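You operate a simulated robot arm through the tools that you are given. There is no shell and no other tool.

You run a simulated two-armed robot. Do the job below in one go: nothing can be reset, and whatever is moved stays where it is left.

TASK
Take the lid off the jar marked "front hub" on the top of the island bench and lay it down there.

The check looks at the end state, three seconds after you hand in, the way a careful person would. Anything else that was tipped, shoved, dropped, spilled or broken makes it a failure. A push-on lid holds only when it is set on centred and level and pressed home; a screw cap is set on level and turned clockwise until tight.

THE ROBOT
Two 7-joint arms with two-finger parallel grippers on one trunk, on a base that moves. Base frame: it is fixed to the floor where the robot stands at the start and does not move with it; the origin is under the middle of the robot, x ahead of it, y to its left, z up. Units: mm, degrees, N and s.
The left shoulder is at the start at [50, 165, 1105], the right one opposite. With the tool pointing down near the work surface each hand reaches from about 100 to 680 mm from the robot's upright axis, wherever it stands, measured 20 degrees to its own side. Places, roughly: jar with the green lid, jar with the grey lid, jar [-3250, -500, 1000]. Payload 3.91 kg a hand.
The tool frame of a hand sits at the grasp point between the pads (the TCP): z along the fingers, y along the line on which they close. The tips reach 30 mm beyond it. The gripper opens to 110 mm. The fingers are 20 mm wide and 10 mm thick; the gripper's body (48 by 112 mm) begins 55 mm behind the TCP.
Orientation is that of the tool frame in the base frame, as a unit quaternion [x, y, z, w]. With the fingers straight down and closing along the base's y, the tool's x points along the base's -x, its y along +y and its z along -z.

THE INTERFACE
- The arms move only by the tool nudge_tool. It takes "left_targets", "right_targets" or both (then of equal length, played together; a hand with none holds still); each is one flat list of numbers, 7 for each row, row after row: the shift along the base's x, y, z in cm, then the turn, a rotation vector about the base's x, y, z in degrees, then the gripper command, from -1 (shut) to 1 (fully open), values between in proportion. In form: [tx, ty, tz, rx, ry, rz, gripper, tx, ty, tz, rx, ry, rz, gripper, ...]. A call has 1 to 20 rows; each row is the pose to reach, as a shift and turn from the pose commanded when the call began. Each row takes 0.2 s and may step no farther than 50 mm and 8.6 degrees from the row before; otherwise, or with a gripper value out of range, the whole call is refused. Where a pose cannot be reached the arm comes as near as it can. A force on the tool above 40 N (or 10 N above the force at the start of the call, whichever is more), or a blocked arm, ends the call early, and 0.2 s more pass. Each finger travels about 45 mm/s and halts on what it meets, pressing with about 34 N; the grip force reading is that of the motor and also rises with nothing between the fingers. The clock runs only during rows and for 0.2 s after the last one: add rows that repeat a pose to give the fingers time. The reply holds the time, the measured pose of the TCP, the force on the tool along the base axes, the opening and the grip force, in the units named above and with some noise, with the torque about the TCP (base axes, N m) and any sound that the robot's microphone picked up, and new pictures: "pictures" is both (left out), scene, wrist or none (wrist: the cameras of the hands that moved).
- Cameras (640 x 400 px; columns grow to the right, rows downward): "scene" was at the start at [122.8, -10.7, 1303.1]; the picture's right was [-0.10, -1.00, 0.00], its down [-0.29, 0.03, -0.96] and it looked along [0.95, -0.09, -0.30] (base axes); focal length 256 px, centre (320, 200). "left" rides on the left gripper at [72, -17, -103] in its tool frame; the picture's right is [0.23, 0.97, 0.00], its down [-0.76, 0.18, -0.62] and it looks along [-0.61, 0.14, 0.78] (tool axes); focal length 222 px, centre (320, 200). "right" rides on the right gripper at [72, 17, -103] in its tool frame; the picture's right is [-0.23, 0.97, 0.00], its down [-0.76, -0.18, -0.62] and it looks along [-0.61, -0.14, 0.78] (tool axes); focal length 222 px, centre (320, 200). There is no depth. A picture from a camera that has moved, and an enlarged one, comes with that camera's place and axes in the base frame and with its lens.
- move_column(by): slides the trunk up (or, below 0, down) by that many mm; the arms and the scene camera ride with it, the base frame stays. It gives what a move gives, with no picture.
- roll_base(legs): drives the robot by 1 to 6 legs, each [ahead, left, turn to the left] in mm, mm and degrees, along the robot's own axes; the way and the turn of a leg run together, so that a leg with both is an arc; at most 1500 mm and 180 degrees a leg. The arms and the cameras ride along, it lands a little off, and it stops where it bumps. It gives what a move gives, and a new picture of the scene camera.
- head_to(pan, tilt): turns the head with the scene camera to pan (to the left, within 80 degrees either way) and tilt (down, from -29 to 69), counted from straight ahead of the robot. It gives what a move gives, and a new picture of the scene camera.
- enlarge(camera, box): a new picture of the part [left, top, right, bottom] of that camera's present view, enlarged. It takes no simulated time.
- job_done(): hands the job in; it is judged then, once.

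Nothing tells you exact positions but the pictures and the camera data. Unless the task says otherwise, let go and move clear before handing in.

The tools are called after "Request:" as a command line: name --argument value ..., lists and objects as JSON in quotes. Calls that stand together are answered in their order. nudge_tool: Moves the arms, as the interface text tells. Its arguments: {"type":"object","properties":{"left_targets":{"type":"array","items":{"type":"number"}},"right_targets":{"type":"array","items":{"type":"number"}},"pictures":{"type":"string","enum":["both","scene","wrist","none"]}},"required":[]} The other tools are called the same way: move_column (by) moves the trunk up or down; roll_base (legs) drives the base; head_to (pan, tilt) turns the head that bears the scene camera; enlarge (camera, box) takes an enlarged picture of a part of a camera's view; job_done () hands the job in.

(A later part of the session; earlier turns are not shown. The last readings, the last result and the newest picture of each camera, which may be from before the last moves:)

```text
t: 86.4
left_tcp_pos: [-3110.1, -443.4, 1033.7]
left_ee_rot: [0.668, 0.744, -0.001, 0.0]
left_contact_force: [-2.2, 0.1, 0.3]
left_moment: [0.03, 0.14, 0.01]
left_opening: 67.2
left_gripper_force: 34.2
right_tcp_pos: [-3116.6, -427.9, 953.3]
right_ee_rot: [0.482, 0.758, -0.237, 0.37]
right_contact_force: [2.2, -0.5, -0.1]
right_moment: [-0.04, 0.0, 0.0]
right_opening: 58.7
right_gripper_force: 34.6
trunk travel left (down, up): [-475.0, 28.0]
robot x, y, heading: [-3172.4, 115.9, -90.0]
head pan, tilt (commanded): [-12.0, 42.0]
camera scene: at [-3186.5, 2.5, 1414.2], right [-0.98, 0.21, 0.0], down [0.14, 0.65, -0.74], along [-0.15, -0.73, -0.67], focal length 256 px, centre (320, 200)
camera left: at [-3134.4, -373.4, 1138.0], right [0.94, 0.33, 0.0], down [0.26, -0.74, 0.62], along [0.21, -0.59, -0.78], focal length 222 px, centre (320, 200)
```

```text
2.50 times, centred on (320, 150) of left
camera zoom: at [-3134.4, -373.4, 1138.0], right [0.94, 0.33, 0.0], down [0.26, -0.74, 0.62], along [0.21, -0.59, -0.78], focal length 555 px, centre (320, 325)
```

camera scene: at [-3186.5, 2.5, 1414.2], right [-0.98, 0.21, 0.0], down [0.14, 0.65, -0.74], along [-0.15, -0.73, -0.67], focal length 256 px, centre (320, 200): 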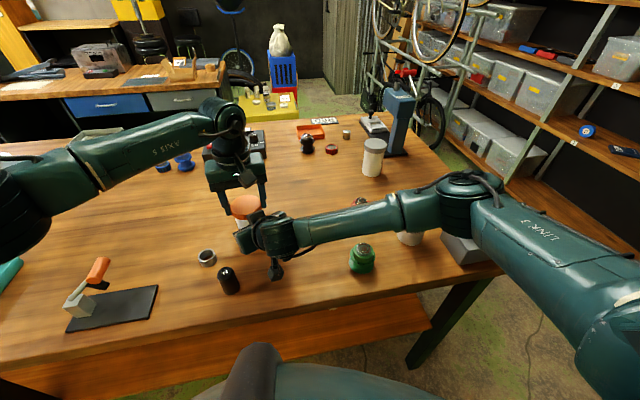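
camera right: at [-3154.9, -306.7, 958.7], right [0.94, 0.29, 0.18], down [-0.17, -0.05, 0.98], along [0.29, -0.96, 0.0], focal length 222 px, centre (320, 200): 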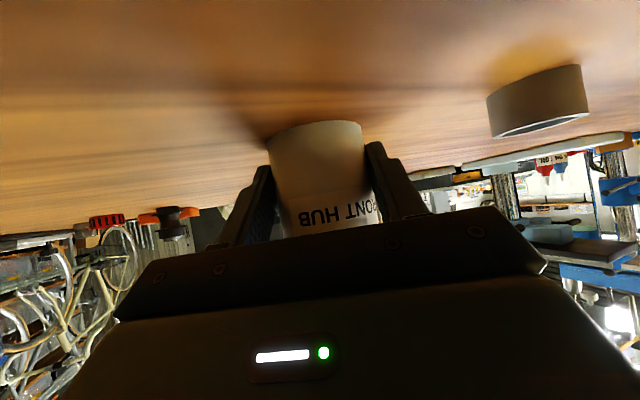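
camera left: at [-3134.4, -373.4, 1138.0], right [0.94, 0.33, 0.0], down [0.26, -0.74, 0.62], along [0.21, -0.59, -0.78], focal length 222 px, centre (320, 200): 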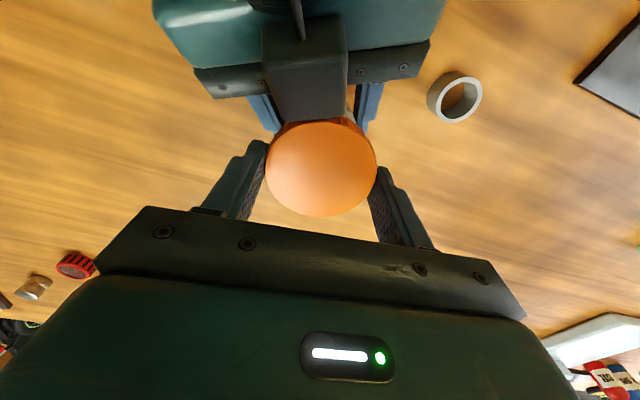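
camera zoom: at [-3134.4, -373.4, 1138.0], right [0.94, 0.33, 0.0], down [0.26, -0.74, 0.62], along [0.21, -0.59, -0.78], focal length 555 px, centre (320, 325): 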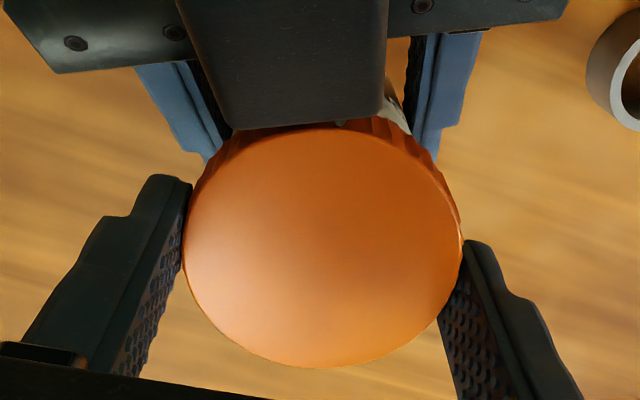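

It turned 16° with practically no resistance and the jar stays put. I continue the counter-clockwise turn to the end of this stroke (+75° in all) and watch the forces.

Request:
nudge_tool --left_targets '[0, 0, 0, 0, 0, 7.5, -0.1, 0, 0, 0, 0, 0, 15, -0.1, 0, 0, 0, 0, 0, 22.5, -0.1, 0, 0, 0, 0, 0, 30, -0.1, 0, 0, 0, 0, 0, 37.5, -0.1, 0, 0, 0, 0, 0, 45, -0.1, 0, 0, 0, 0, 0, 52.5, -0.1, 0, 0, 0, 0, 0, 59, -0.1, 0, 0, 0, 0, 0, 59, -0.1]' --pictures "both"

Request:
enlarge --camera "scene" --box '[186, 150, 314, 230]'

```text
t: 88.4
left_tcp_pos: [-3110.9, -443.2, 1032.7]
left_ee_rot: [0.214, 0.977, 0.001, 0.001]
left_contact_force: [7.0, 10.6, 9.5]
left_moment: [0.36, -0.11, -0.03]
left_opening: 67.2
left_gripper_force: 33.9
right_tcp_pos: [-3118.7, -428.9, 952.6]
right_ee_rot: [0.483, 0.757, -0.237, 0.37]
right_contact_force: [-3.9, -10.4, -3.9]
right_moment: [0.62, -0.62, -0.12]
right_opening: 58.7
right_gripper_force: 34.5
trunk travel left (down, up): [-475.0, 28.0]
robot x, y, heading: [-3168.4, 117.1, -90.3]
head pan, tilt (commanded): [-12.0, 42.0]
camera scene: at [-3186.3, 3.1, 1414.3], right [-0.98, 0.21, 0.0], down [0.14, 0.65, -0.74], along [-0.15, -0.73, -0.67], focal length 256 px, centre (320, 200)
camera left: at [-3182.4, -428.3, 1138.1], right [0.2, 0.98, 0.0], down [0.77, -0.16, 0.62], along [0.61, -0.13, -0.78], focal length 222 px, centre (320, 200)
```

scene: 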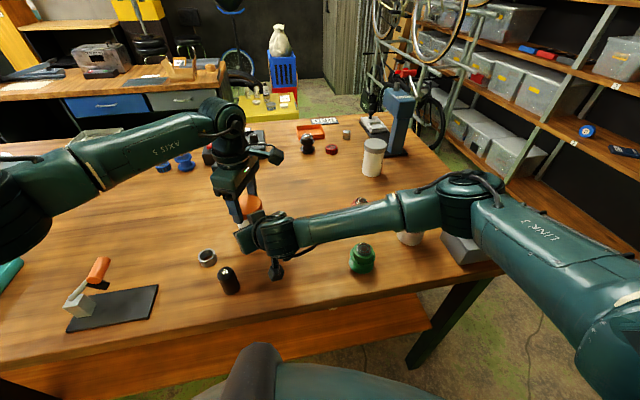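
left: 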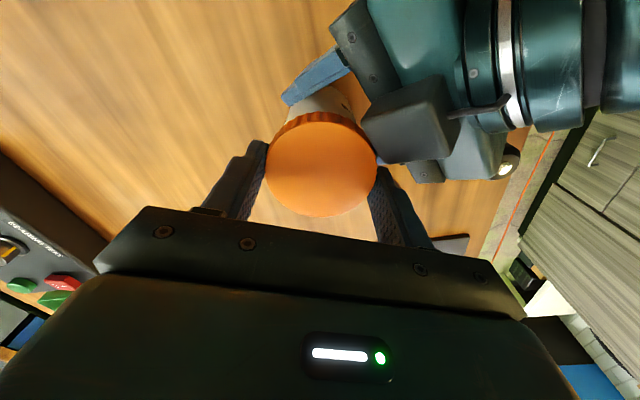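

```text
5.00 times, centred on (250, 190) of scene
camera zoom: at [-3186.3, 3.1, 1414.3], right [-0.98, 0.21, 0.0], down [0.14, 0.65, -0.74], along [-0.15, -0.73, -0.67], focal length 1283 px, centre (670, 250)
```

zoom: 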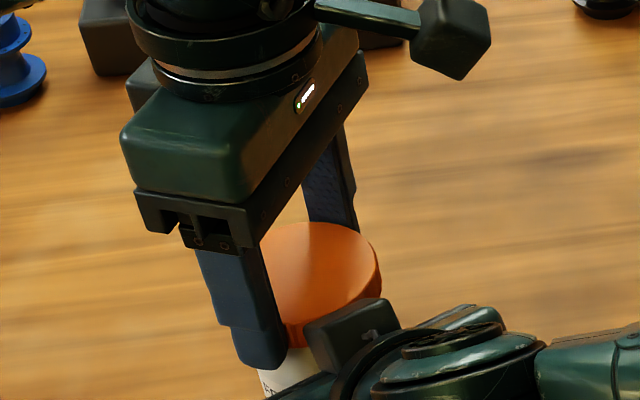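

The lid is unscrewing: it pushes my left hand up by about 9.5 N, and there's about 12 N of side force because my hand is a little off the lid's axis. I'll shift the hand slightly along that force to relax it before regripping.

Request:
nudge_tool --left_targets '[0.06, 0.12, 0.05, 0, 0, 0, -0.1, 0.06, 0.12, 0.05, 0, 0, 0, -0.1]' --pictures "none"

```text
t: 89.0
left_tcp_pos: [-3109.8, -442.2, 1034.1]
left_ee_rot: [0.214, 0.977, -0.001, 0.0]
left_contact_force: [6.5, 3.7, 4.4]
left_moment: [0.13, -0.13, 0.0]
left_opening: 67.1
left_gripper_force: 34.2
right_tcp_pos: [-3116.0, -427.9, 952.3]
right_ee_rot: [0.482, 0.758, -0.237, 0.37]
right_contact_force: [-8.2, -4.6, 0.5]
right_moment: [0.08, -0.47, -0.18]
right_opening: 58.6
right_gripper_force: 34.1
trunk travel left (down, up): [-475.0, 28.0]
robot x, y, heading: [-3170.6, 116.2, -90.1]
head pan, tilt (commanded): [-12.0, 42.0]
```

Request:
nudge_tool --left_targets '[0.09, 0.06, 0.04, 0, 0, 0, -0.1, 0.09, 0.06, 0.04, 0, 0, 0, -0.1]' --pictures "none"

```text
t: 89.6
left_tcp_pos: [-3109.0, -441.9, 1032.8]
left_ee_rot: [0.214, 0.977, 0.0, 0.001]
left_contact_force: [5.4, -1.1, 0.2]
left_moment: [-0.03, -0.26, 0.0]
left_opening: 67.3
left_gripper_force: 33.1
right_tcp_pos: [-3116.4, -426.1, 952.9]
right_ee_rot: [0.482, 0.758, -0.236, 0.37]
right_contact_force: [-7.4, 0.2, 1.0]
right_moment: [-0.05, -0.38, -0.06]
right_opening: 58.5
right_gripper_force: 33.8
trunk travel left (down, up): [-475.0, 28.0]
robot x, y, heading: [-3175.0, 115.9, -89.8]
head pan, tilt (commanded): [-12.0, 42.0]
```

Forces relaxed. The thread seems to lift about 1 mm per 75°. Now I open the left fingers to 84 mm, turn the hand back by 75° and regrip.

Request:
nudge_tool --left_targets '[0, 0, 0, 0, 0, 0, 0.3, 0, 0, 0, 0, 0, 0, 0.53, 0, 0, 0, 0, 0, 0, 0.53, 0, 0, 0, 0, 0, -7.5, 0.53, 0, 0, 0, 0, 0, -15, 0.53, 0, 0, 0, 0, 0, -22.5, 0.53, 0, 0, 0, 0, 0, -30, 0.53, 0, 0, 0, 0, 0, -37.5, 0.53, 0, 0, 0, 0, 0, -45, 0.53, 0, 0, 0, 0, 0, -52.5, 0.53, 0, 0, 0, 0, 0, -60, 0.53, 0, 0, 0, 0, 0, -67.5, 0.53, 0, 0, 0, 0, 0, -75, 0.53, 0, 0, 0, 0, 0, -75, 0.53]' --pictures "both"

Request:
enlarge --camera "left" --box '[192, 70, 448, 230]'

```text
t: 92.6
left_tcp_pos: [-3108.2, -441.0, 1033.9]
left_ee_rot: [0.766, 0.643, 0.0, 0.0]
left_contact_force: [0.1, 0.6, 0.8]
left_moment: [0.02, -0.01, 0.04]
left_opening: 83.7
left_gripper_force: 0.1
right_tcp_pos: [-3116.6, -427.8, 952.0]
right_ee_rot: [0.482, 0.758, -0.236, 0.369]
right_contact_force: [0.5, 0.0, 0.5]
right_moment: [0.02, -0.12, 0.0]
right_opening: 58.9
right_gripper_force: 33.9
trunk travel left (down, up): [-475.0, 28.0]
robot x, y, heading: [-3169.7, 114.1, -90.0]
head pan, tilt (commanded): [-12.0, 42.0]
camera scene: at [-3186.5, 2.5, 1414.2], right [-0.98, 0.21, 0.0], down [0.14, 0.65, -0.74], along [-0.15, -0.73, -0.67], focal length 256 px, centre (320, 200)
camera left: at [-3112.2, -367.8, 1138.6], right [1.0, 0.06, 0.0], down [0.04, -0.78, 0.62], along [0.03, -0.62, -0.78], focal length 222 px, centre (320, 200)
```

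scene: 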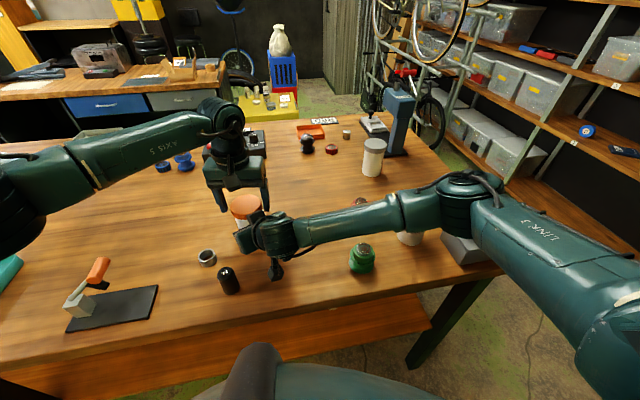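
left: 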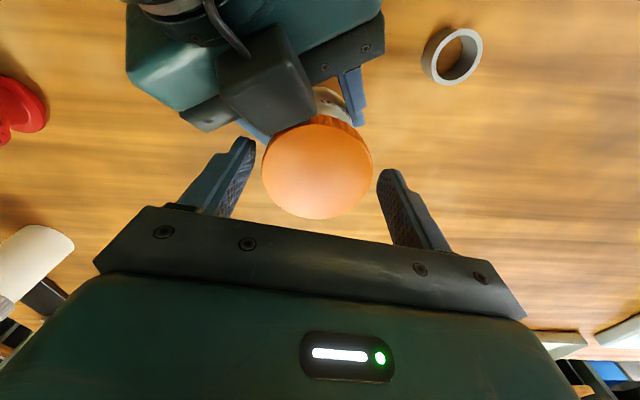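

```text
2.50 times, centred on (320, 150) of left
camera zoom: at [-3112.2, -367.8, 1138.6], right [1.0, 0.06, 0.0], down [0.04, -0.78, 0.62], along [0.03, -0.62, -0.78], focal length 555 px, centre (320, 325)
```

zoom: 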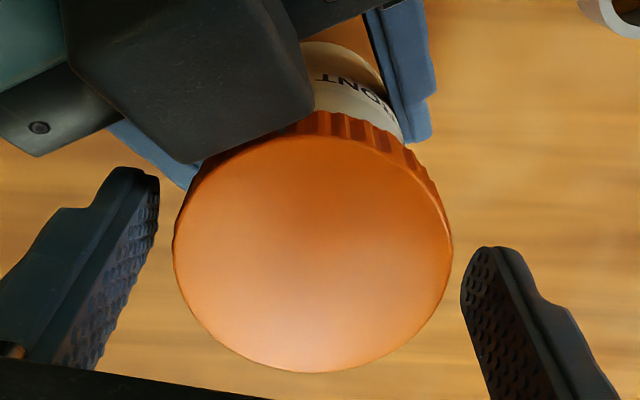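

The lid's true axis works out to about (-3110.7, -440.8); I shift the hand there and regrip.

Request:
nudge_tool --left_targets '[-0.18, 0.09, 0, 0, 0, 0, 0.53, -0.18, 0.09, 0, 0, 0, 0, 0.35, -0.18, 0.09, 0, 0, 0, 0, 0.25, -0.18, 0.09, 0, 0, 0, 0, 0.1, -0.18, 0.09, 0, 0, 0, 0, -0.1, -0.18, 0.09, 0, 0, 0, 0, -0.1]' --pictures "none"

Request:
nudge_tool --left_targets '[0, 0, 0.01, 0, 0, 7.5, -0.1, 0, 0, 0.02, 0, 0, 15, -0.1, 0, 0, 0.03, 0, 0, 22.5, -0.1, 0, 0, 0.04, 0, 0, 30, -0.1, 0, 0, 0.05, 0, 0, 37.5, -0.1, 0, 0, 0.06, 0, 0, 45, -0.1, 0, 0, 0.07, 0, 0, 52.5, -0.1, 0, 0, 0.08, 0, 0, 60, -0.1, 0, 0, 0.09, 0, 0, 67.5, -0.1, 0, 0, 0.1, 0, 0, 75, -0.1, 0, 0, 0.1, 0, 0, 75, -0.1]' --pictures "none"

```text
t: 94.0
left_tcp_pos: [-3110.4, -440.5, 1032.9]
left_ee_rot: [0.765, 0.644, 0.0, 0.0]
left_contact_force: [0.5, 0.0, 0.3]
left_moment: [0.0, -0.03, -0.03]
left_opening: 66.9
left_gripper_force: 34.0
right_tcp_pos: [-3117.0, -428.2, 952.8]
right_ee_rot: [0.482, 0.758, -0.236, 0.37]
right_contact_force: [-0.9, -0.9, 0.8]
right_moment: [0.01, -0.03, -0.04]
right_opening: 59.0
right_gripper_force: 33.6
trunk travel left (down, up): [-475.0, 28.0]
robot x, y, heading: [-3170.4, 115.5, -89.8]
head pan, tilt (commanded): [-12.0, 42.0]
```

```text
t: 96.4
left_tcp_pos: [-3110.9, -440.4, 1035.6]
left_ee_rot: [0.214, 0.977, -0.001, -0.001]
left_contact_force: [-1.7, -4.3, -2.0]
left_moment: [-0.15, 0.03, 0.0]
left_opening: 66.5
left_gripper_force: 34.1
right_tcp_pos: [-3116.0, -427.6, 952.9]
right_ee_rot: [0.482, 0.759, -0.236, 0.37]
right_contact_force: [2.3, 4.5, 2.7]
right_moment: [-0.24, 0.14, 0.03]
right_opening: 58.4
right_gripper_force: 33.7
trunk travel left (down, up): [-475.0, 28.0]
robot x, y, heading: [-3170.9, 115.4, -89.9]
head pan, tilt (commanded): [-12.0, 42.0]
```

Forces are now small (good centring) and the lid rises about 0.8 mm per stroke; 150° done. I repeat: open, turn back, regrip, twist.

Request:
nudge_tool --left_targets '[0, 0, 0, 0, 0, 0, 0.3, -0.02, -0.06, 0, 0, 0, 0, 0.53, -0.02, -0.06, 0, 0, 0, 0, 0.53, -0.02, -0.06, 0, 0, 0, -7.5, 0.53, -0.02, -0.06, 0, 0, 0, -15, 0.53, -0.02, -0.06, 0, 0, 0, -22.5, 0.53, -0.02, -0.06, 0, 0, 0, -30, 0.53, -0.02, -0.06, 0, 0, 0, -37.5, 0.53, -0.02, -0.06, 0, 0, 0, -45, 0.53, -0.02, -0.06, 0, 0, 0, -52.5, 0.53, -0.02, -0.06, 0, 0, 0, -60, 0.53, -0.02, -0.06, 0, 0, 0, -67.5, 0.53, -0.02, -0.06, 0, 0, 0, -75, 0.53, -0.02, -0.06, 0, 0, 0, -75, 0.53, -0.02, -0.06, 0, 0, 0, -75, 0.35, -0.02, -0.06, 0, 0, 0, -75, 0.25, -0.02, -0.06, 0, 0, 0, -75, 0.1, -0.02, -0.06, 0, 0, 0, -75, -0.1, -0.02, -0.06, 0, 0, 0, -75, -0.1]' --pictures "wrist"

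Request:
nudge_tool --left_targets '[0, 0, 0.01, 0, 0, 7.5, -0.1, 0, 0, 0.02, 0, 0, 15, -0.1, 0, 0, 0.02, 0, 0, 22.5, -0.1, 0, 0, 0.03, 0, 0, 30, -0.1, 0, 0, 0.04, 0, 0, 37.5, -0.1, 0, 0, 0.05, 0, 0, 45, -0.1, 0, 0, 0.06, 0, 0, 52.5, -0.1, 0, 0, 0.06, 0, 0, 60, -0.1, 0, 0, 0.07, 0, 0, 67.5, -0.1, 0, 0, 0.08, 0, 0, 75, -0.1, 0, 0, 0.08, 0, 0, 75, -0.1]' --pictures "both"

```text
t: 100.4
left_tcp_pos: [-3111.1, -441.3, 1035.4]
left_ee_rot: [0.765, 0.644, 0.0, 0.001]
left_contact_force: [1.2, -1.2, 0.4]
left_moment: [-0.01, -0.02, 0.04]
left_opening: 66.1
left_gripper_force: 33.9
right_tcp_pos: [-3116.7, -427.5, 952.9]
right_ee_rot: [0.483, 0.758, -0.237, 0.369]
right_contact_force: [-0.3, 1.0, 0.8]
right_moment: [0.02, -0.08, 0.02]
right_opening: 58.6
right_gripper_force: 33.8
trunk travel left (down, up): [-475.0, 28.0]
robot x, y, heading: [-3172.2, 117.2, -90.0]
head pan, tilt (commanded): [-12.0, 42.0]
camera left: at [-3114.2, -367.3, 1139.7], right [1.0, 0.06, 0.0], down [0.05, -0.78, 0.62], along [0.04, -0.62, -0.78], focal length 222 px, centre (320, 200)
```

left: 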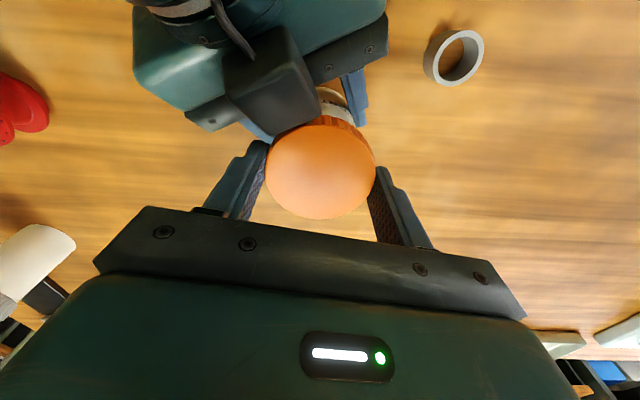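

```text
t: 102.8
left_tcp_pos: [-3111.6, -441.4, 1036.3]
left_ee_rot: [0.215, 0.977, 0.0, 0.0]
left_contact_force: [0.5, 0.4, -0.5]
left_moment: [0.02, 0.02, -0.02]
left_opening: 66.2
left_gripper_force: 34.1
right_tcp_pos: [-3116.7, -427.9, 953.4]
right_ee_rot: [0.482, 0.759, -0.236, 0.369]
right_contact_force: [-1.0, 0.6, -0.9]
right_moment: [0.01, -0.03, -0.01]
right_opening: 58.5
right_gripper_force: 33.7
trunk travel left (down, up): [-475.0, 28.0]
robot x, y, heading: [-3171.8, 111.6, -89.7]
head pan, tilt (commanded): [-12.0, 42.0]
camera scene: at [-3186.5, 2.4, 1414.2], right [-0.98, 0.21, 0.0], down [0.14, 0.65, -0.74], along [-0.15, -0.73, -0.67], focal length 256 px, centre (320, 200)
camera left: at [-3183.3, -426.6, 1140.5], right [0.2, 0.98, 0.0], down [0.77, -0.16, 0.62], along [0.61, -0.13, -0.78], focal length 222 px, centre (320, 200)
```

scene: 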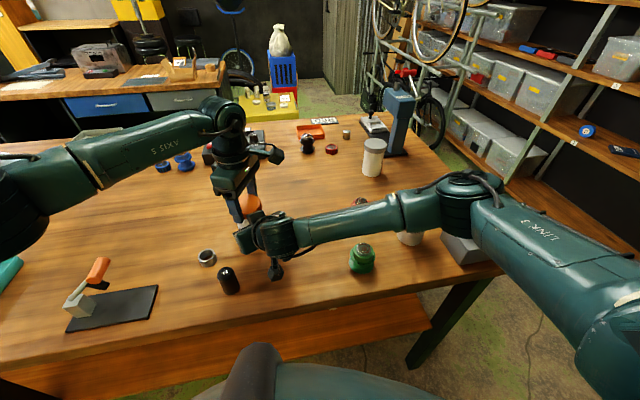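
left: 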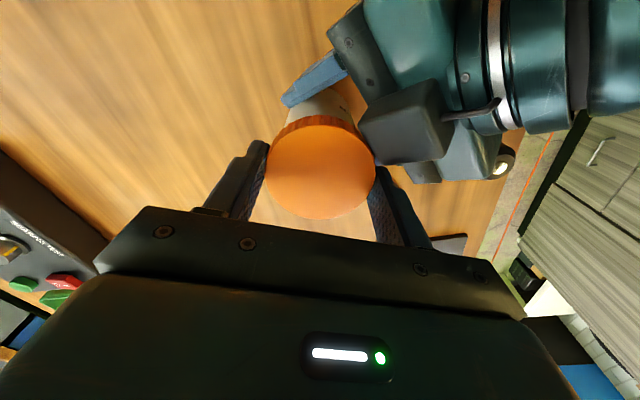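

225° turned so far and all forces are near zero. I test with a small 1.5 mm lift whether the lid is already free.

Request:
nudge_tool --left_targets '[0, 0, 0.05, 0, 0, 0, -0.1, 0, 0, 0.1, 0, 0, 0, -0.1, 0, 0, 0.15, 0, 0, 0, -0.1]' --pictures "none"

```text
t: 103.6
left_tcp_pos: [-3110.3, -439.7, 1036.5]
left_ee_rot: [0.216, 0.976, -0.001, 0.0]
left_contact_force: [0.4, 0.3, -1.0]
left_moment: [-0.07, -0.02, -0.03]
left_opening: 66.2
left_gripper_force: 34.1
right_tcp_pos: [-3117.3, -428.8, 952.8]
right_ee_rot: [0.482, 0.759, -0.236, 0.37]
right_contact_force: [1.1, 1.1, 1.0]
right_moment: [0.04, -0.04, -0.01]
right_opening: 58.7
right_gripper_force: 33.5
trunk travel left (down, up): [-475.0, 28.0]
robot x, y, heading: [-3170.5, 116.8, -90.0]
head pan, tilt (commanded): [-12.0, 42.0]
```

Only about 1 N of pull: the lid seems free (or is slipping in the fingers). I lift another 8 mm and look.

Request:
nudge_tool --left_targets '[0, 0, 0.2, 0, 0, 0, -0.1, 0, 0, 0.4, 0, 0, 0, -0.1, 0, 0, 0.6, 0, 0, 0, -0.1, 0, 0, 0.8, 0, 0, 0, -0.1, 0, 0, 0.8, 0, 0, 0, -0.1]' --pictures "both"

Request:
enlarge --camera "scene" --box '[186, 150, 314, 230]'

Request:
enlarge --camera "left" --box '[192, 70, 448, 230]'

```text
t: 104.8
left_tcp_pos: [-3110.6, -441.0, 1046.2]
left_ee_rot: [0.216, 0.976, -0.002, 0.0]
left_contact_force: [0.5, -2.7, -0.7]
left_moment: [-0.06, -0.01, -0.05]
left_opening: 66.2
left_gripper_force: 34.3
right_tcp_pos: [-3116.3, -427.7, 953.0]
right_ee_rot: [0.482, 0.758, -0.236, 0.37]
right_contact_force: [-0.7, 2.2, 1.2]
right_moment: [-0.17, -0.15, -0.02]
right_opening: 58.4
right_gripper_force: 33.8
trunk travel left (down, up): [-475.0, 28.0]
robot x, y, heading: [-3168.3, 112.4, -89.7]
head pan, tilt (commanded): [-12.0, 42.0]
camera scene: at [-3186.5, 2.5, 1414.2], right [-0.98, 0.21, 0.0], down [0.14, 0.65, -0.74], along [-0.15, -0.73, -0.67], focal length 256 px, centre (320, 200)
camera left: at [-3183.2, -426.6, 1150.3], right [0.2, 0.98, 0.0], down [0.77, -0.16, 0.62], along [0.61, -0.13, -0.78], focal length 222 px, centre (320, 200)
```

scene: 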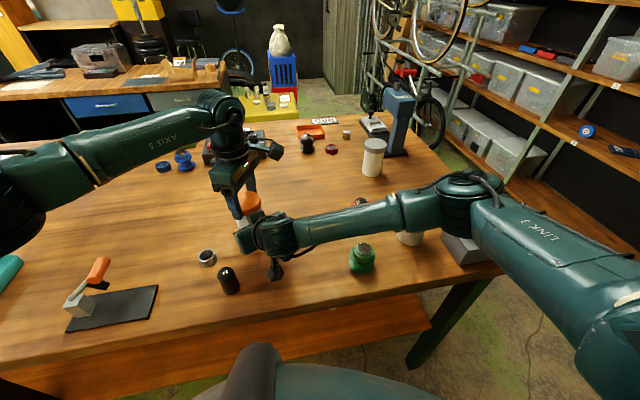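
left: 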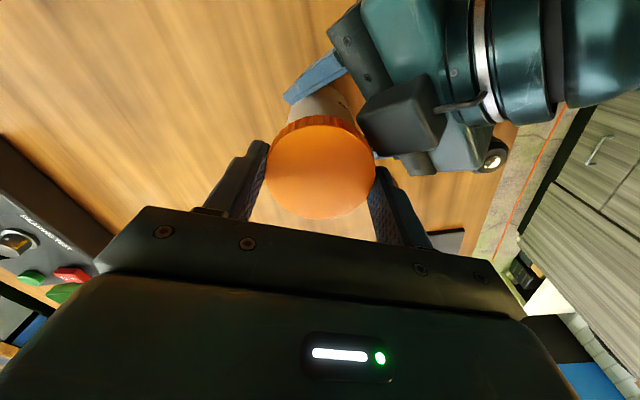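

```text
5.00 times, centred on (250, 190) of scene
camera zoom: at [-3186.5, 2.5, 1414.2], right [-0.98, 0.21, 0.0], down [0.14, 0.65, -0.74], along [-0.15, -0.73, -0.67], focal length 1283 px, centre (670, 250)
```

zoom: 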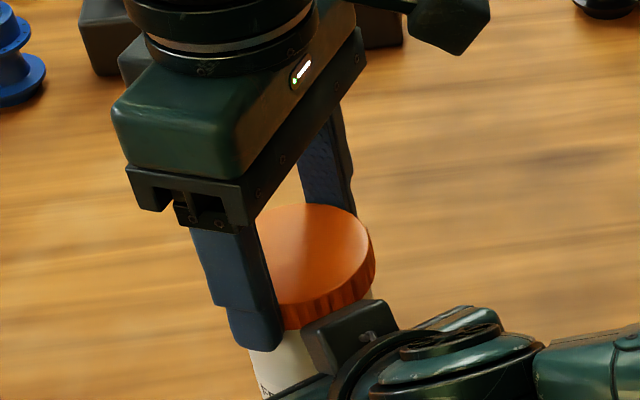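

```text
2.50 times, centred on (320, 150) of left
camera zoom: at [-3183.2, -426.6, 1150.3], right [0.2, 0.98, 0.0], down [0.77, -0.16, 0.62], along [0.61, -0.13, -0.78], focal length 555 px, centre (320, 325)
```

zoom: 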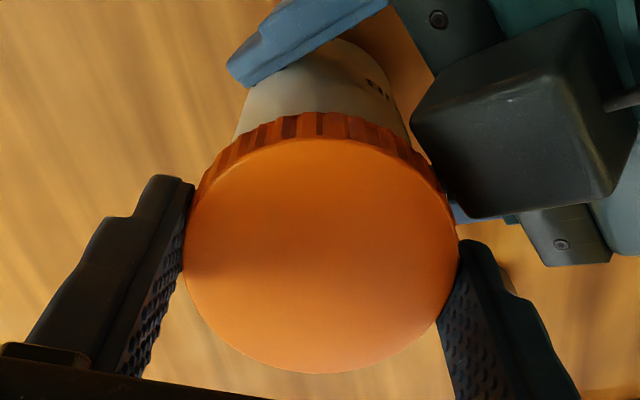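

The lid rises with the left hand and the jar stays: it's free. I continue lifting it straight up, slowly, well clear of the jar.

Request:
nudge_tool --left_targets '[0, 0, 0.3, 0, 0, 0, -0.1, 0, 0, 0.6, 0, 0, 0, -0.1, 0, 0, 0.9, 0, 0, 0, -0.1, 0, 0, 1.2, 0, 0, 0, -0.1, 0, 0, 1.6, 0, 0, 0, -0.1, 0, 0, 2.2, 0, 0, 0, -0.1, 0, 0, 3.0, 0, 0, 0, -0.1, 0, 0, 4, 0, 0, 0, -0.1, 0, 0, 5, 0, 0, 0, -0.1, 0, 0, 6, 0, 0, 0, -0.1, 0, 0, 7, 0, 0, 0, -0.1, 0, 0, 8, 0, 0, 0, -0.1, 0, 0, 9, 0, 0, 0, -0.1, 0, 0, 10, 0, 0, 0, -0.1, 0, 0, 10, 0, 0, 0, -0.1]' --pictures "both"

Request:
enlarge --camera "scene" --box '[170, 110, 362, 230]'

```text
t: 108.0
left_tcp_pos: [-3111.6, -441.5, 1145.8]
left_ee_rot: [0.215, 0.977, 0.0, -0.001]
left_contact_force: [0.6, 0.6, -1.1]
left_moment: [-0.01, 0.0, -0.01]
left_opening: 66.2
left_gripper_force: 34.0
right_tcp_pos: [-3116.7, -428.6, 952.6]
right_ee_rot: [0.482, 0.757, -0.237, 0.371]
right_contact_force: [0.3, 0.3, 0.6]
right_moment: [0.03, -0.02, -0.03]
right_opening: 58.3
right_gripper_force: 33.7
trunk travel left (down, up): [-475.0, 28.0]
robot x, y, heading: [-3166.6, 115.2, -89.8]
head pan, tilt (commanded): [-12.0, 42.0]
camera scene: at [-3186.6, 2.5, 1414.2], right [-0.98, 0.21, 0.0], down [0.14, 0.65, -0.74], along [-0.15, -0.73, -0.67], focal length 256 px, centre (320, 200)
camera left: at [-3183.2, -426.7, 1250.0], right [0.2, 0.98, 0.0], down [0.77, -0.16, 0.62], along [0.61, -0.13, -0.78], focal length 222 px, centre (320, 200)
```

scene: 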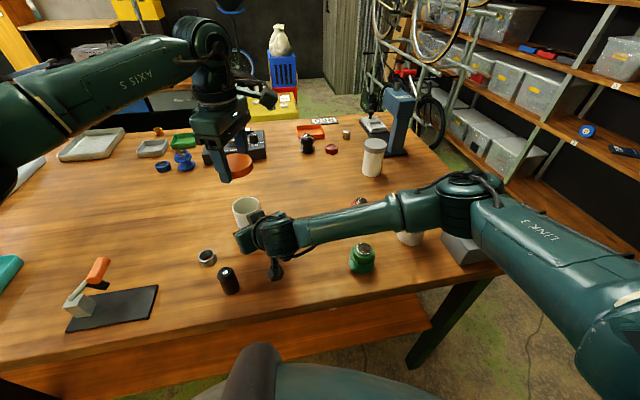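
left: 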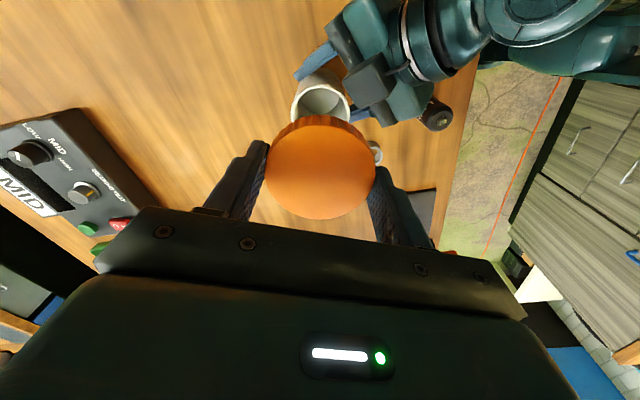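

```text
3.33 times, centred on (266, 170) of scene
camera zoom: at [-3186.6, 2.5, 1414.2], right [-0.98, 0.21, 0.0], down [0.14, 0.65, -0.74], along [-0.15, -0.73, -0.67], focal length 855 px, centre (500, 300)
```

zoom: 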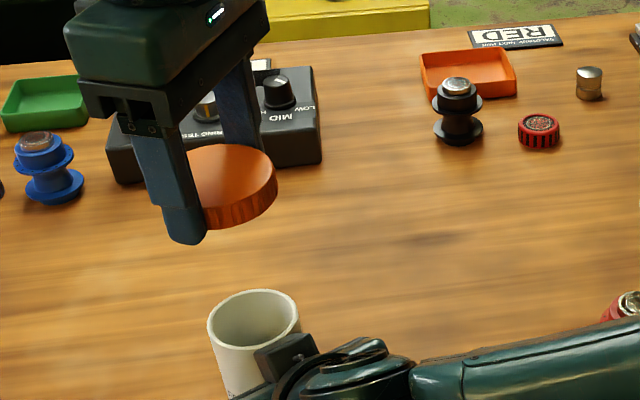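

The lid is off and in my left hand; the jar stands open in the right hand's grip. I carry the lid to a free patch of bench left of the jar, about (-3010, -485), turning the hand back to neutral on the way.

Request:
nudge_tool --left_targets '[1.0, -0.4, 0, 0, 0, -7.2, -0.1, 2.1, -0.9, 0, 0, 0, -14.4, -0.1, 3.3, -1.4, 0, 0, 0, -21.6, -0.1, 4.5, -2.0, 0, 0, 0, -28.8, -0.1, 5.7, -2.5, 0, 0, 0, -36, -0.1, 6.9, -3.0, 0, 0, 0, -43.2, -0.1, 8.1, -3.5, -1, 0, 0, -50.4, -0.1, 9.2, -4.0, -2, 0, 0, -57.6, -0.1, 10.1, -4.4, -3, 0, 0, -65, -0.1, 10.1, -4.4, -4.5, 0, 0, -65, -0.1, 10.1, -4.4, -4.5, 0, 0, -65, -0.1]' --pictures "both"

Request:
enlarge --camera "left" --box '[192, 30, 448, 190]'

```text
t: 110.4
left_tcp_pos: [-3010.2, -484.5, 1099.6]
left_ee_rot: [0.707, 0.707, -0.001, 0.0]
left_contact_force: [1.0, -0.8, 0.0]
left_moment: [0.02, 0.02, 0.01]
left_opening: 66.2
left_gripper_force: 34.9
right_tcp_pos: [-3116.5, -428.8, 951.7]
right_ee_rot: [0.482, 0.758, -0.236, 0.37]
right_contact_force: [0.2, 0.8, 0.8]
right_moment: [-0.01, -0.03, -0.01]
right_opening: 58.7
right_gripper_force: 34.1
trunk travel left (down, up): [-475.0, 28.0]
robot x, y, heading: [-3169.3, 114.8, -89.8]
head pan, tilt (commanded): [-12.0, 42.0]
camera scene: at [-3186.5, 2.4, 1414.2], right [-0.98, 0.21, 0.0], down [0.14, 0.65, -0.74], along [-0.15, -0.73, -0.67], focal length 256 px, centre (320, 200)
camera left: at [-3026.6, -413.5, 1204.7], right [0.97, 0.23, 0.0], down [0.18, -0.76, 0.62], along [0.14, -0.61, -0.78], focal length 222 px, centre (320, 200)
```

scene: 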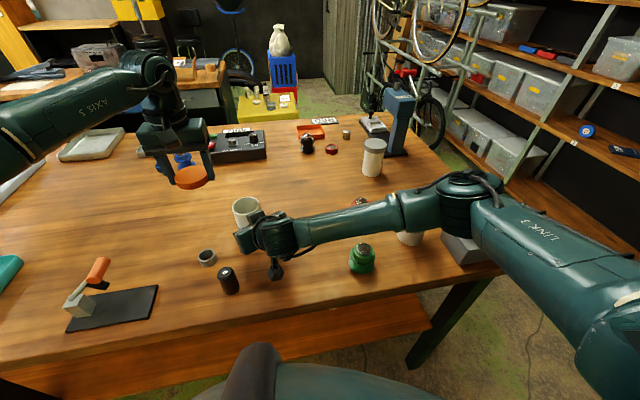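
left: 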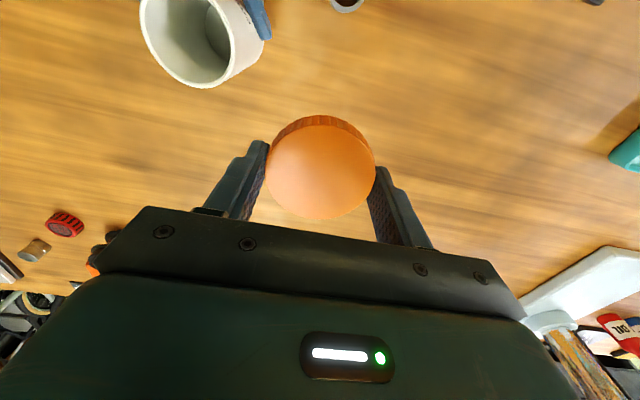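

```text
2.50 times, centred on (320, 110) of left
camera zoom: at [-3026.6, -413.5, 1204.7], right [0.97, 0.23, 0.0], down [0.18, -0.76, 0.62], along [0.14, -0.61, -0.78], focal length 555 px, centre (320, 425)
```

zoom: 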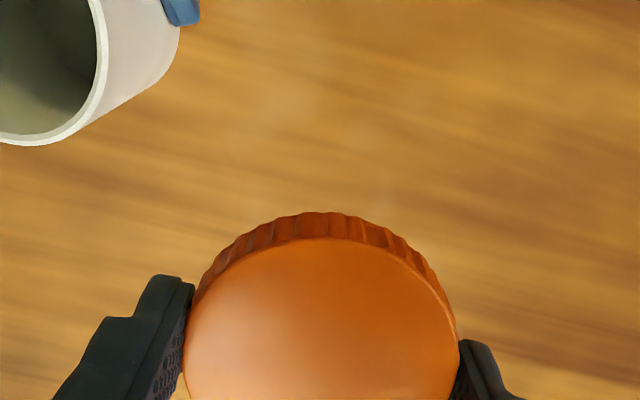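

The patch is free of objects. I lower the lid to just above the bench (TCP z≈954).

Request:
nudge_tool --left_targets '[0, 0, -1.8, 0, 0, 0, -0.1, 0, 0, -3.6, 0, 0, 0, -0.1, 0, 0, -5.4, 0, 0, 0, -0.1, 0, 0, -7.2, 0, 0, 0, -0.1, 0, 0, -9, 0, 0, 0, -0.1, 0, 0, -10.8, 0, 0, 0, -0.1, 0, 0, -12.2, 0, 0, 0, -0.1, 0, 0, -13.4, 0, 0, 0, -0.1, 0, 0, -14.1, 0, 0, 0, -0.1, 0, 0, -14.5, 0, 0, 0, -0.1, 0, 0, -14.5, 0, 0, 0, -0.1]' --pictures "both"

Request:
enlarge --camera "scene" --box '[122, 140, 314, 260]'

```text
t: 112.8
left_tcp_pos: [-3010.1, -485.3, 955.1]
left_ee_rot: [0.707, 0.708, -0.001, 0.0]
left_contact_force: [0.3, -0.1, 0.6]
left_moment: [0.01, 0.03, 0.01]
left_opening: 65.8
left_gripper_force: 34.0
right_tcp_pos: [-3117.3, -427.1, 953.5]
right_ee_rot: [0.483, 0.758, -0.237, 0.37]
right_contact_force: [1.5, 0.6, 0.4]
right_moment: [-0.04, -0.06, 0.01]
right_opening: 58.6
right_gripper_force: 34.2
trunk travel left (down, up): [-475.0, 28.0]
robot x, y, heading: [-3167.2, 118.0, -90.1]
head pan, tilt (commanded): [-12.0, 42.0]
camera scene: at [-3186.5, 2.4, 1414.2], right [-0.98, 0.21, 0.0], down [0.14, 0.65, -0.74], along [-0.15, -0.73, -0.67], focal length 256 px, centre (320, 200)
camera left: at [-3026.4, -413.0, 1059.5], right [0.97, 0.23, 0.0], down [0.18, -0.76, 0.62], along [0.14, -0.61, -0.78], focal length 222 px, centre (320, 200)
```

scene: 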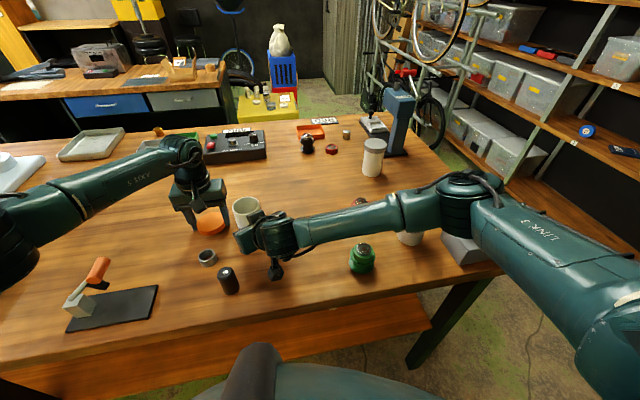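
left: 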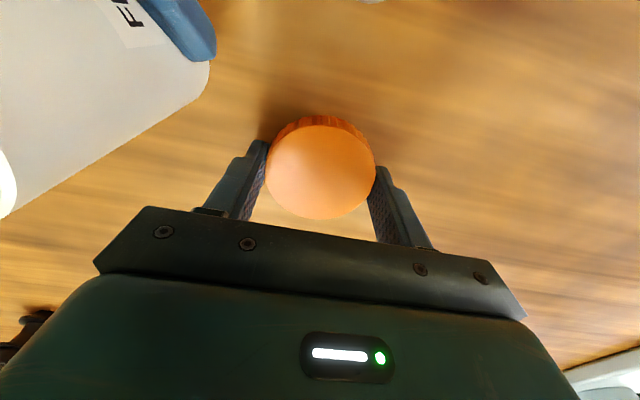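

```text
3.33 times, centred on (218, 200) of scene
camera zoom: at [-3186.5, 2.4, 1414.2], right [-0.98, 0.21, 0.0], down [0.14, 0.65, -0.74], along [-0.15, -0.73, -0.67], focal length 855 px, centre (660, 200)
```

zoom: 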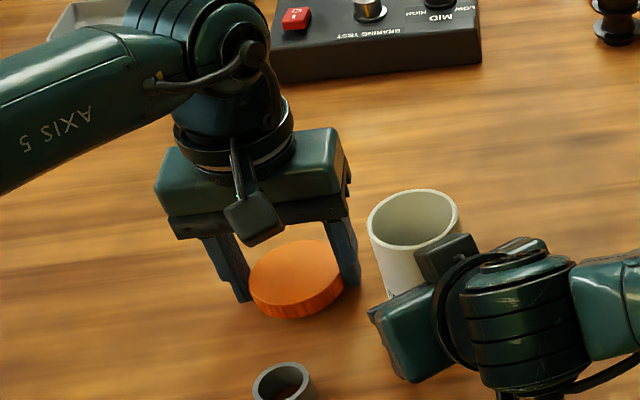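

No contact yet. I lower in small steps until the lid touches the bench.

Request:
nudge_tool --left_targets '[0, 0, -0.2, 0, 0, 0, -0.1, 0, 0, -0.4, 0, 0, 0, -0.1, 0, 0, -0.4, 0, 0, 0, -0.1]' --pictures "none"

Request:
nudge_tool --left_targets '[0, 0, -0.1, 0, 0, 0, -0.1, 0, 0, -0.2, 0, 0, 0, -0.1, 0, 0, -0.2, 0, 0, 0, -0.1]' --pictures "none"

```text
t: 113.6
left_tcp_pos: [-3010.3, -485.3, 951.5]
left_ee_rot: [0.707, 0.708, 0.0, -0.001]
left_contact_force: [-0.1, -0.2, -0.6]
left_moment: [0.0, 0.0, -0.04]
left_opening: 66.0
left_gripper_force: 33.8
right_tcp_pos: [-3116.9, -426.3, 952.4]
right_ee_rot: [0.482, 0.758, -0.237, 0.37]
right_contact_force: [0.5, -0.7, -0.3]
right_moment: [0.02, -0.04, -0.02]
right_opening: 58.2
right_gripper_force: 34.4
trunk travel left (down, up): [-475.0, 28.0]
robot x, y, heading: [-3171.8, 113.0, -89.9]
head pan, tilt (commanded): [-12.0, 42.0]
```

```text
t: 114.4
left_tcp_pos: [-3010.3, -485.9, 949.6]
left_ee_rot: [0.706, 0.708, 0.0, 0.002]
left_contact_force: [0.5, -0.1, 4.5]
left_moment: [0.03, -0.17, -0.03]
left_opening: 65.8
left_gripper_force: 33.8
right_tcp_pos: [-3117.0, -427.7, 953.2]
right_ee_rot: [0.482, 0.758, -0.236, 0.37]
right_contact_force: [-0.4, 0.1, -0.4]
right_moment: [0.0, 0.03, -0.03]
right_opening: 58.6
right_gripper_force: 33.7
trunk travel left (down, up): [-475.0, 28.0]
robot x, y, heading: [-3171.5, 118.6, -90.2]
head pan, tilt (commanded): [-12.0, 42.0]
```

The lid touches the bench (4.5 N). I settle 0.5 mm more and open the left fingers gently.

Request:
nudge_tool --left_targets '[0, 0, -0.05, 0, 0, 0, -0.1, 0, 0, -0.05, 0, 0, 0, 0.22, 0, 0, -0.03, 0, 0, 0, 0.3, 0, 0, 0, 0, 0, 0, 0.4, 0, 0, 0, 0, 0, 0, 0.55, 0, 0, 0, 0, 0, 0, 0.55]' --pictures "both"

Request:
enlarge --camera "scene" --box '[122, 140, 314, 260]'

```text
t: 115.8
left_tcp_pos: [-3009.5, -485.1, 950.2]
left_ee_rot: [0.706, 0.708, 0.0, 0.001]
left_contact_force: [2.0, 1.6, 9.1]
left_moment: [0.11, 0.22, 0.08]
left_opening: 84.5
left_gripper_force: 0.0
right_tcp_pos: [-3115.7, -426.6, 952.7]
right_ee_rot: [0.482, 0.758, -0.237, 0.37]
right_contact_force: [1.0, -0.4, -0.1]
right_moment: [-0.02, 0.01, 0.02]
right_opening: 58.6
right_gripper_force: 34.0
trunk travel left (down, up): [-475.0, 28.0]
robot x, y, heading: [-3168.1, 113.1, -89.9]
head pan, tilt (commanded): [-12.0, 42.0]
camera scene: at [-3186.3, 3.5, 1414.3], right [-0.98, 0.21, 0.0], down [0.14, 0.65, -0.74], along [-0.15, -0.73, -0.67], focal length 256 px, centre (320, 200)
camera left: at [-3025.3, -412.7, 1054.6], right [0.97, 0.23, 0.0], down [0.18, -0.76, 0.62], along [0.14, -0.61, -0.78], focal length 222 px, centre (320, 200)
```

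scene: 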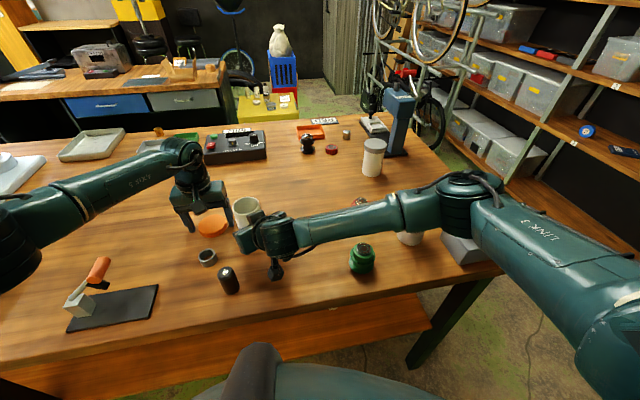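
left: 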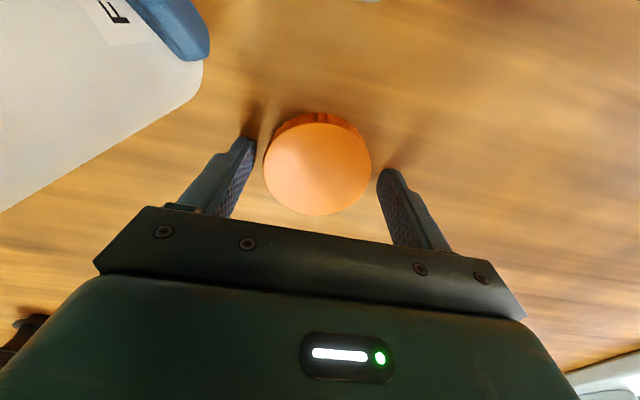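

```text
3.33 times, centred on (218, 200) of scene
camera zoom: at [-3186.3, 3.5, 1414.3], right [-0.98, 0.21, 0.0], down [0.14, 0.65, -0.74], along [-0.15, -0.73, -0.67], focal length 855 px, centre (660, 200)
```

zoom: 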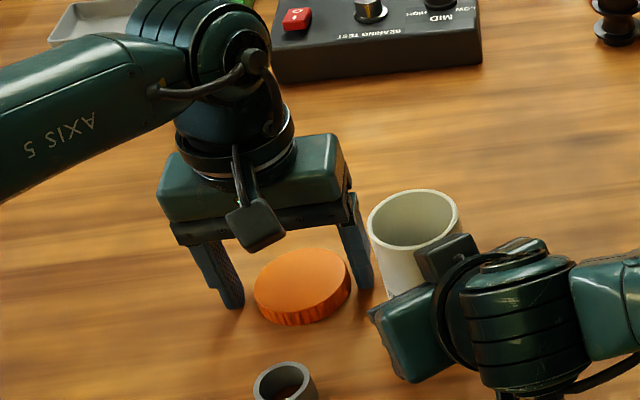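

The lid lies flat on the bench and the fingers are open; the 9 N is just the fingertips resting on the bench. I raise the left hand straight up.

Request:
nudge_tool --left_targets '[0, 0, 0.2, 0, 0, 0, 0.55, 0, 0, 0.6, 0, 0, 0, 0.55, 0, 0, 1.4, 0, 0, 0, 0.55, 0, 0, 2.6, 0, 0, 0, 0.55, 0, 0, 4, 0, 0, 0, 0.55, 0, 0, 6, 0, 0, 0, 0.55, 0, 0, 8, 0, 0, 0, 0.55, 0, 0, 10, 0, 0, 0, 0.55, 0, 0, 12, 0, 0, 0, 0.55, 0, 0, 14, 0, 0, 0, 0.55, 0, 0, 16, 0, 0, 0, 0.55, 0, 0, 18, 0, 0, 0, 0.55, 0, 0, 20, 0, 0, 0, 0.55, 0, 0, 20, 0, 0, 0, 0.55]' --pictures "both"

Request:
enlarge --camera "scene" --box '[122, 140, 314, 260]'

```text
t: 118.8
left_tcp_pos: [-3010.8, -485.7, 1149.9]
left_ee_rot: [0.706, 0.708, 0.0, 0.0]
left_contact_force: [0.0, 0.0, 0.0]
left_moment: [-0.01, -0.01, 0.0]
left_opening: 85.2
left_gripper_force: 0.0
right_tcp_pos: [-3117.5, -428.1, 952.6]
right_ee_rot: [0.481, 0.759, -0.236, 0.37]
right_contact_force: [-0.2, 0.3, 1.7]
right_moment: [0.07, -0.05, 0.01]
right_opening: 58.5
right_gripper_force: 33.7
trunk travel left (down, up): [-475.0, 28.0]
robot x, y, heading: [-3172.5, 115.5, -89.8]
head pan, tilt (commanded): [-12.0, 42.0]
camera scene: at [-3186.6, 2.7, 1414.2], right [-0.98, 0.21, 0.0], down [0.14, 0.65, -0.74], along [-0.15, -0.73, -0.67], focal length 256 px, centre (320, 200)
camera left: at [-3026.7, -413.1, 1254.4], right [0.97, 0.23, 0.0], down [0.18, -0.76, 0.62], along [0.14, -0.61, -0.78], focal length 222 px, centre (320, 200)
```

scene: 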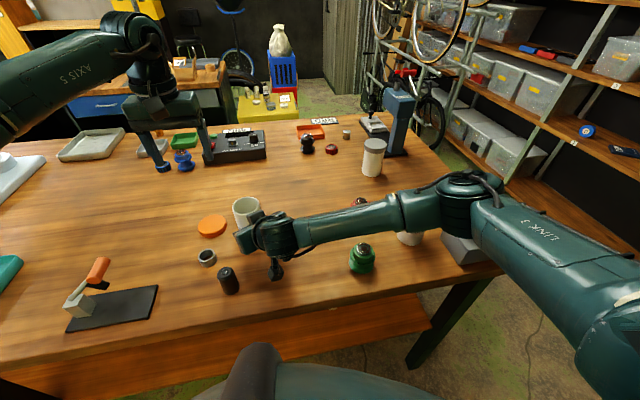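
left: 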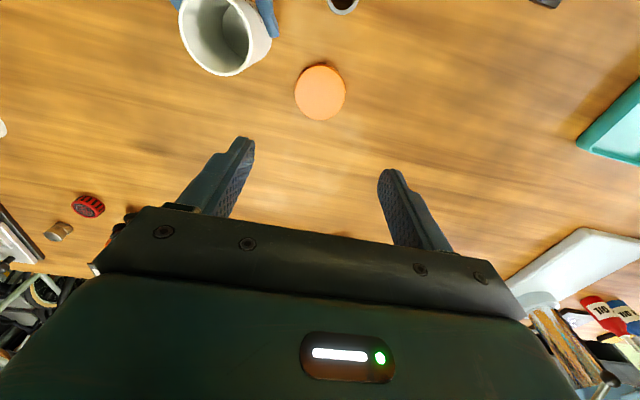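

```text
3.33 times, centred on (218, 200) of scene
camera zoom: at [-3186.6, 2.7, 1414.2], right [-0.98, 0.21, 0.0], down [0.14, 0.65, -0.74], along [-0.15, -0.73, -0.67], focal length 855 px, centre (660, 200)
```

zoom: 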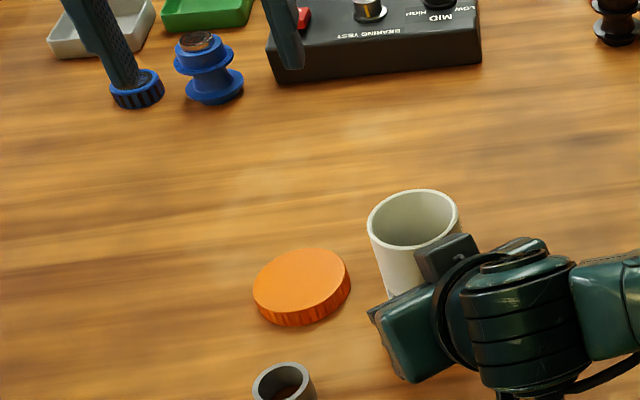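

The lid lies cleanly on the bench by itself. Now I open the right hand to release the jar without moving it.

Request:
nudge_tool --right_targets '[0, 0, 0, 0, 0, 0, 0.1, 0, 0, 0, 0, 0, 0, 0.2, 0, 0, 0, 0, 0, 0, 0.35, 0, 0, 0, 0, 0, 0, 0.53, 0, 0, 0, 0, 0, 0, 0.53, 0, 0, 0, 0, 0, 0, 0.53]' --pictures "both"

Request:
enlarge --camera "scene" --box '[170, 150, 362, 270]'

```text
t: 120.2
left_tcp_pos: [-3009.7, -485.8, 1149.0]
left_ee_rot: [0.706, 0.708, 0.0, 0.0]
left_contact_force: [-0.7, 0.5, -0.3]
left_moment: [-0.02, 0.04, 0.03]
left_opening: 85.3
left_gripper_force: 0.0
right_tcp_pos: [-3116.3, -428.5, 952.1]
right_ee_rot: [0.481, 0.758, -0.237, 0.371]
right_contact_force: [0.7, 0.1, 0.6]
right_moment: [0.03, 0.0, 0.01]
right_opening: 84.2
right_gripper_force: 0.0
trunk travel left (down, up): [-475.0, 28.0]
robot x, y, heading: [-3168.9, 114.7, -89.8]
head pan, tilt (commanded): [-12.0, 42.0]
camera scene: at [-3186.5, 2.5, 1414.2], right [-0.98, 0.21, 0.0], down [0.14, 0.65, -0.74], along [-0.15, -0.73, -0.67], focal length 256 px, centre (320, 200)
camera right: at [-3154.9, -306.7, 958.7], right [0.94, 0.29, 0.18], down [-0.17, -0.05, 0.98], along [0.29, -0.96, 0.0], focal length 222 px, centre (320, 200)
```

scene: 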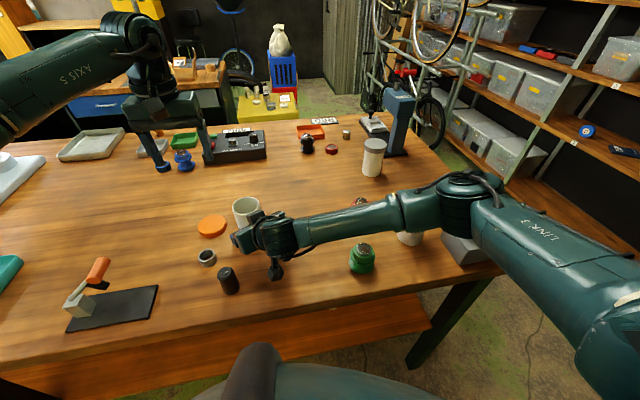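
right: 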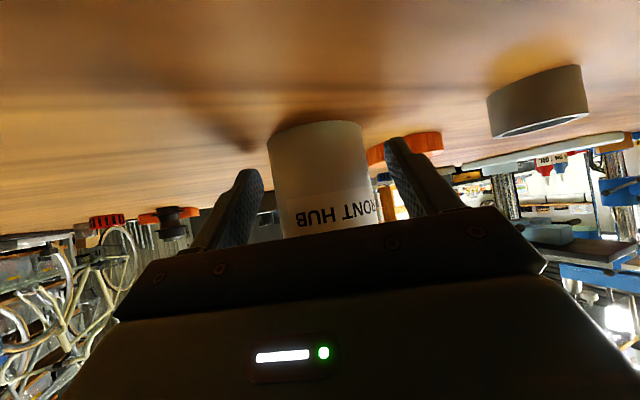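

```text
3.33 times, centred on (266, 210) of scene
camera zoom: at [-3186.5, 2.5, 1414.2], right [-0.98, 0.21, 0.0], down [0.14, 0.65, -0.74], along [-0.15, -0.73, -0.67], focal length 855 px, centre (500, 167)
```

zoom: 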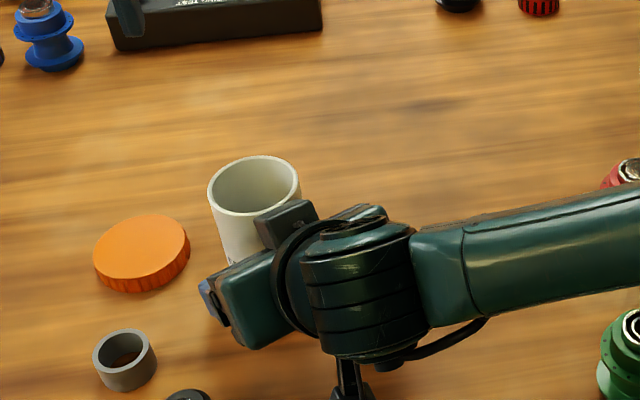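

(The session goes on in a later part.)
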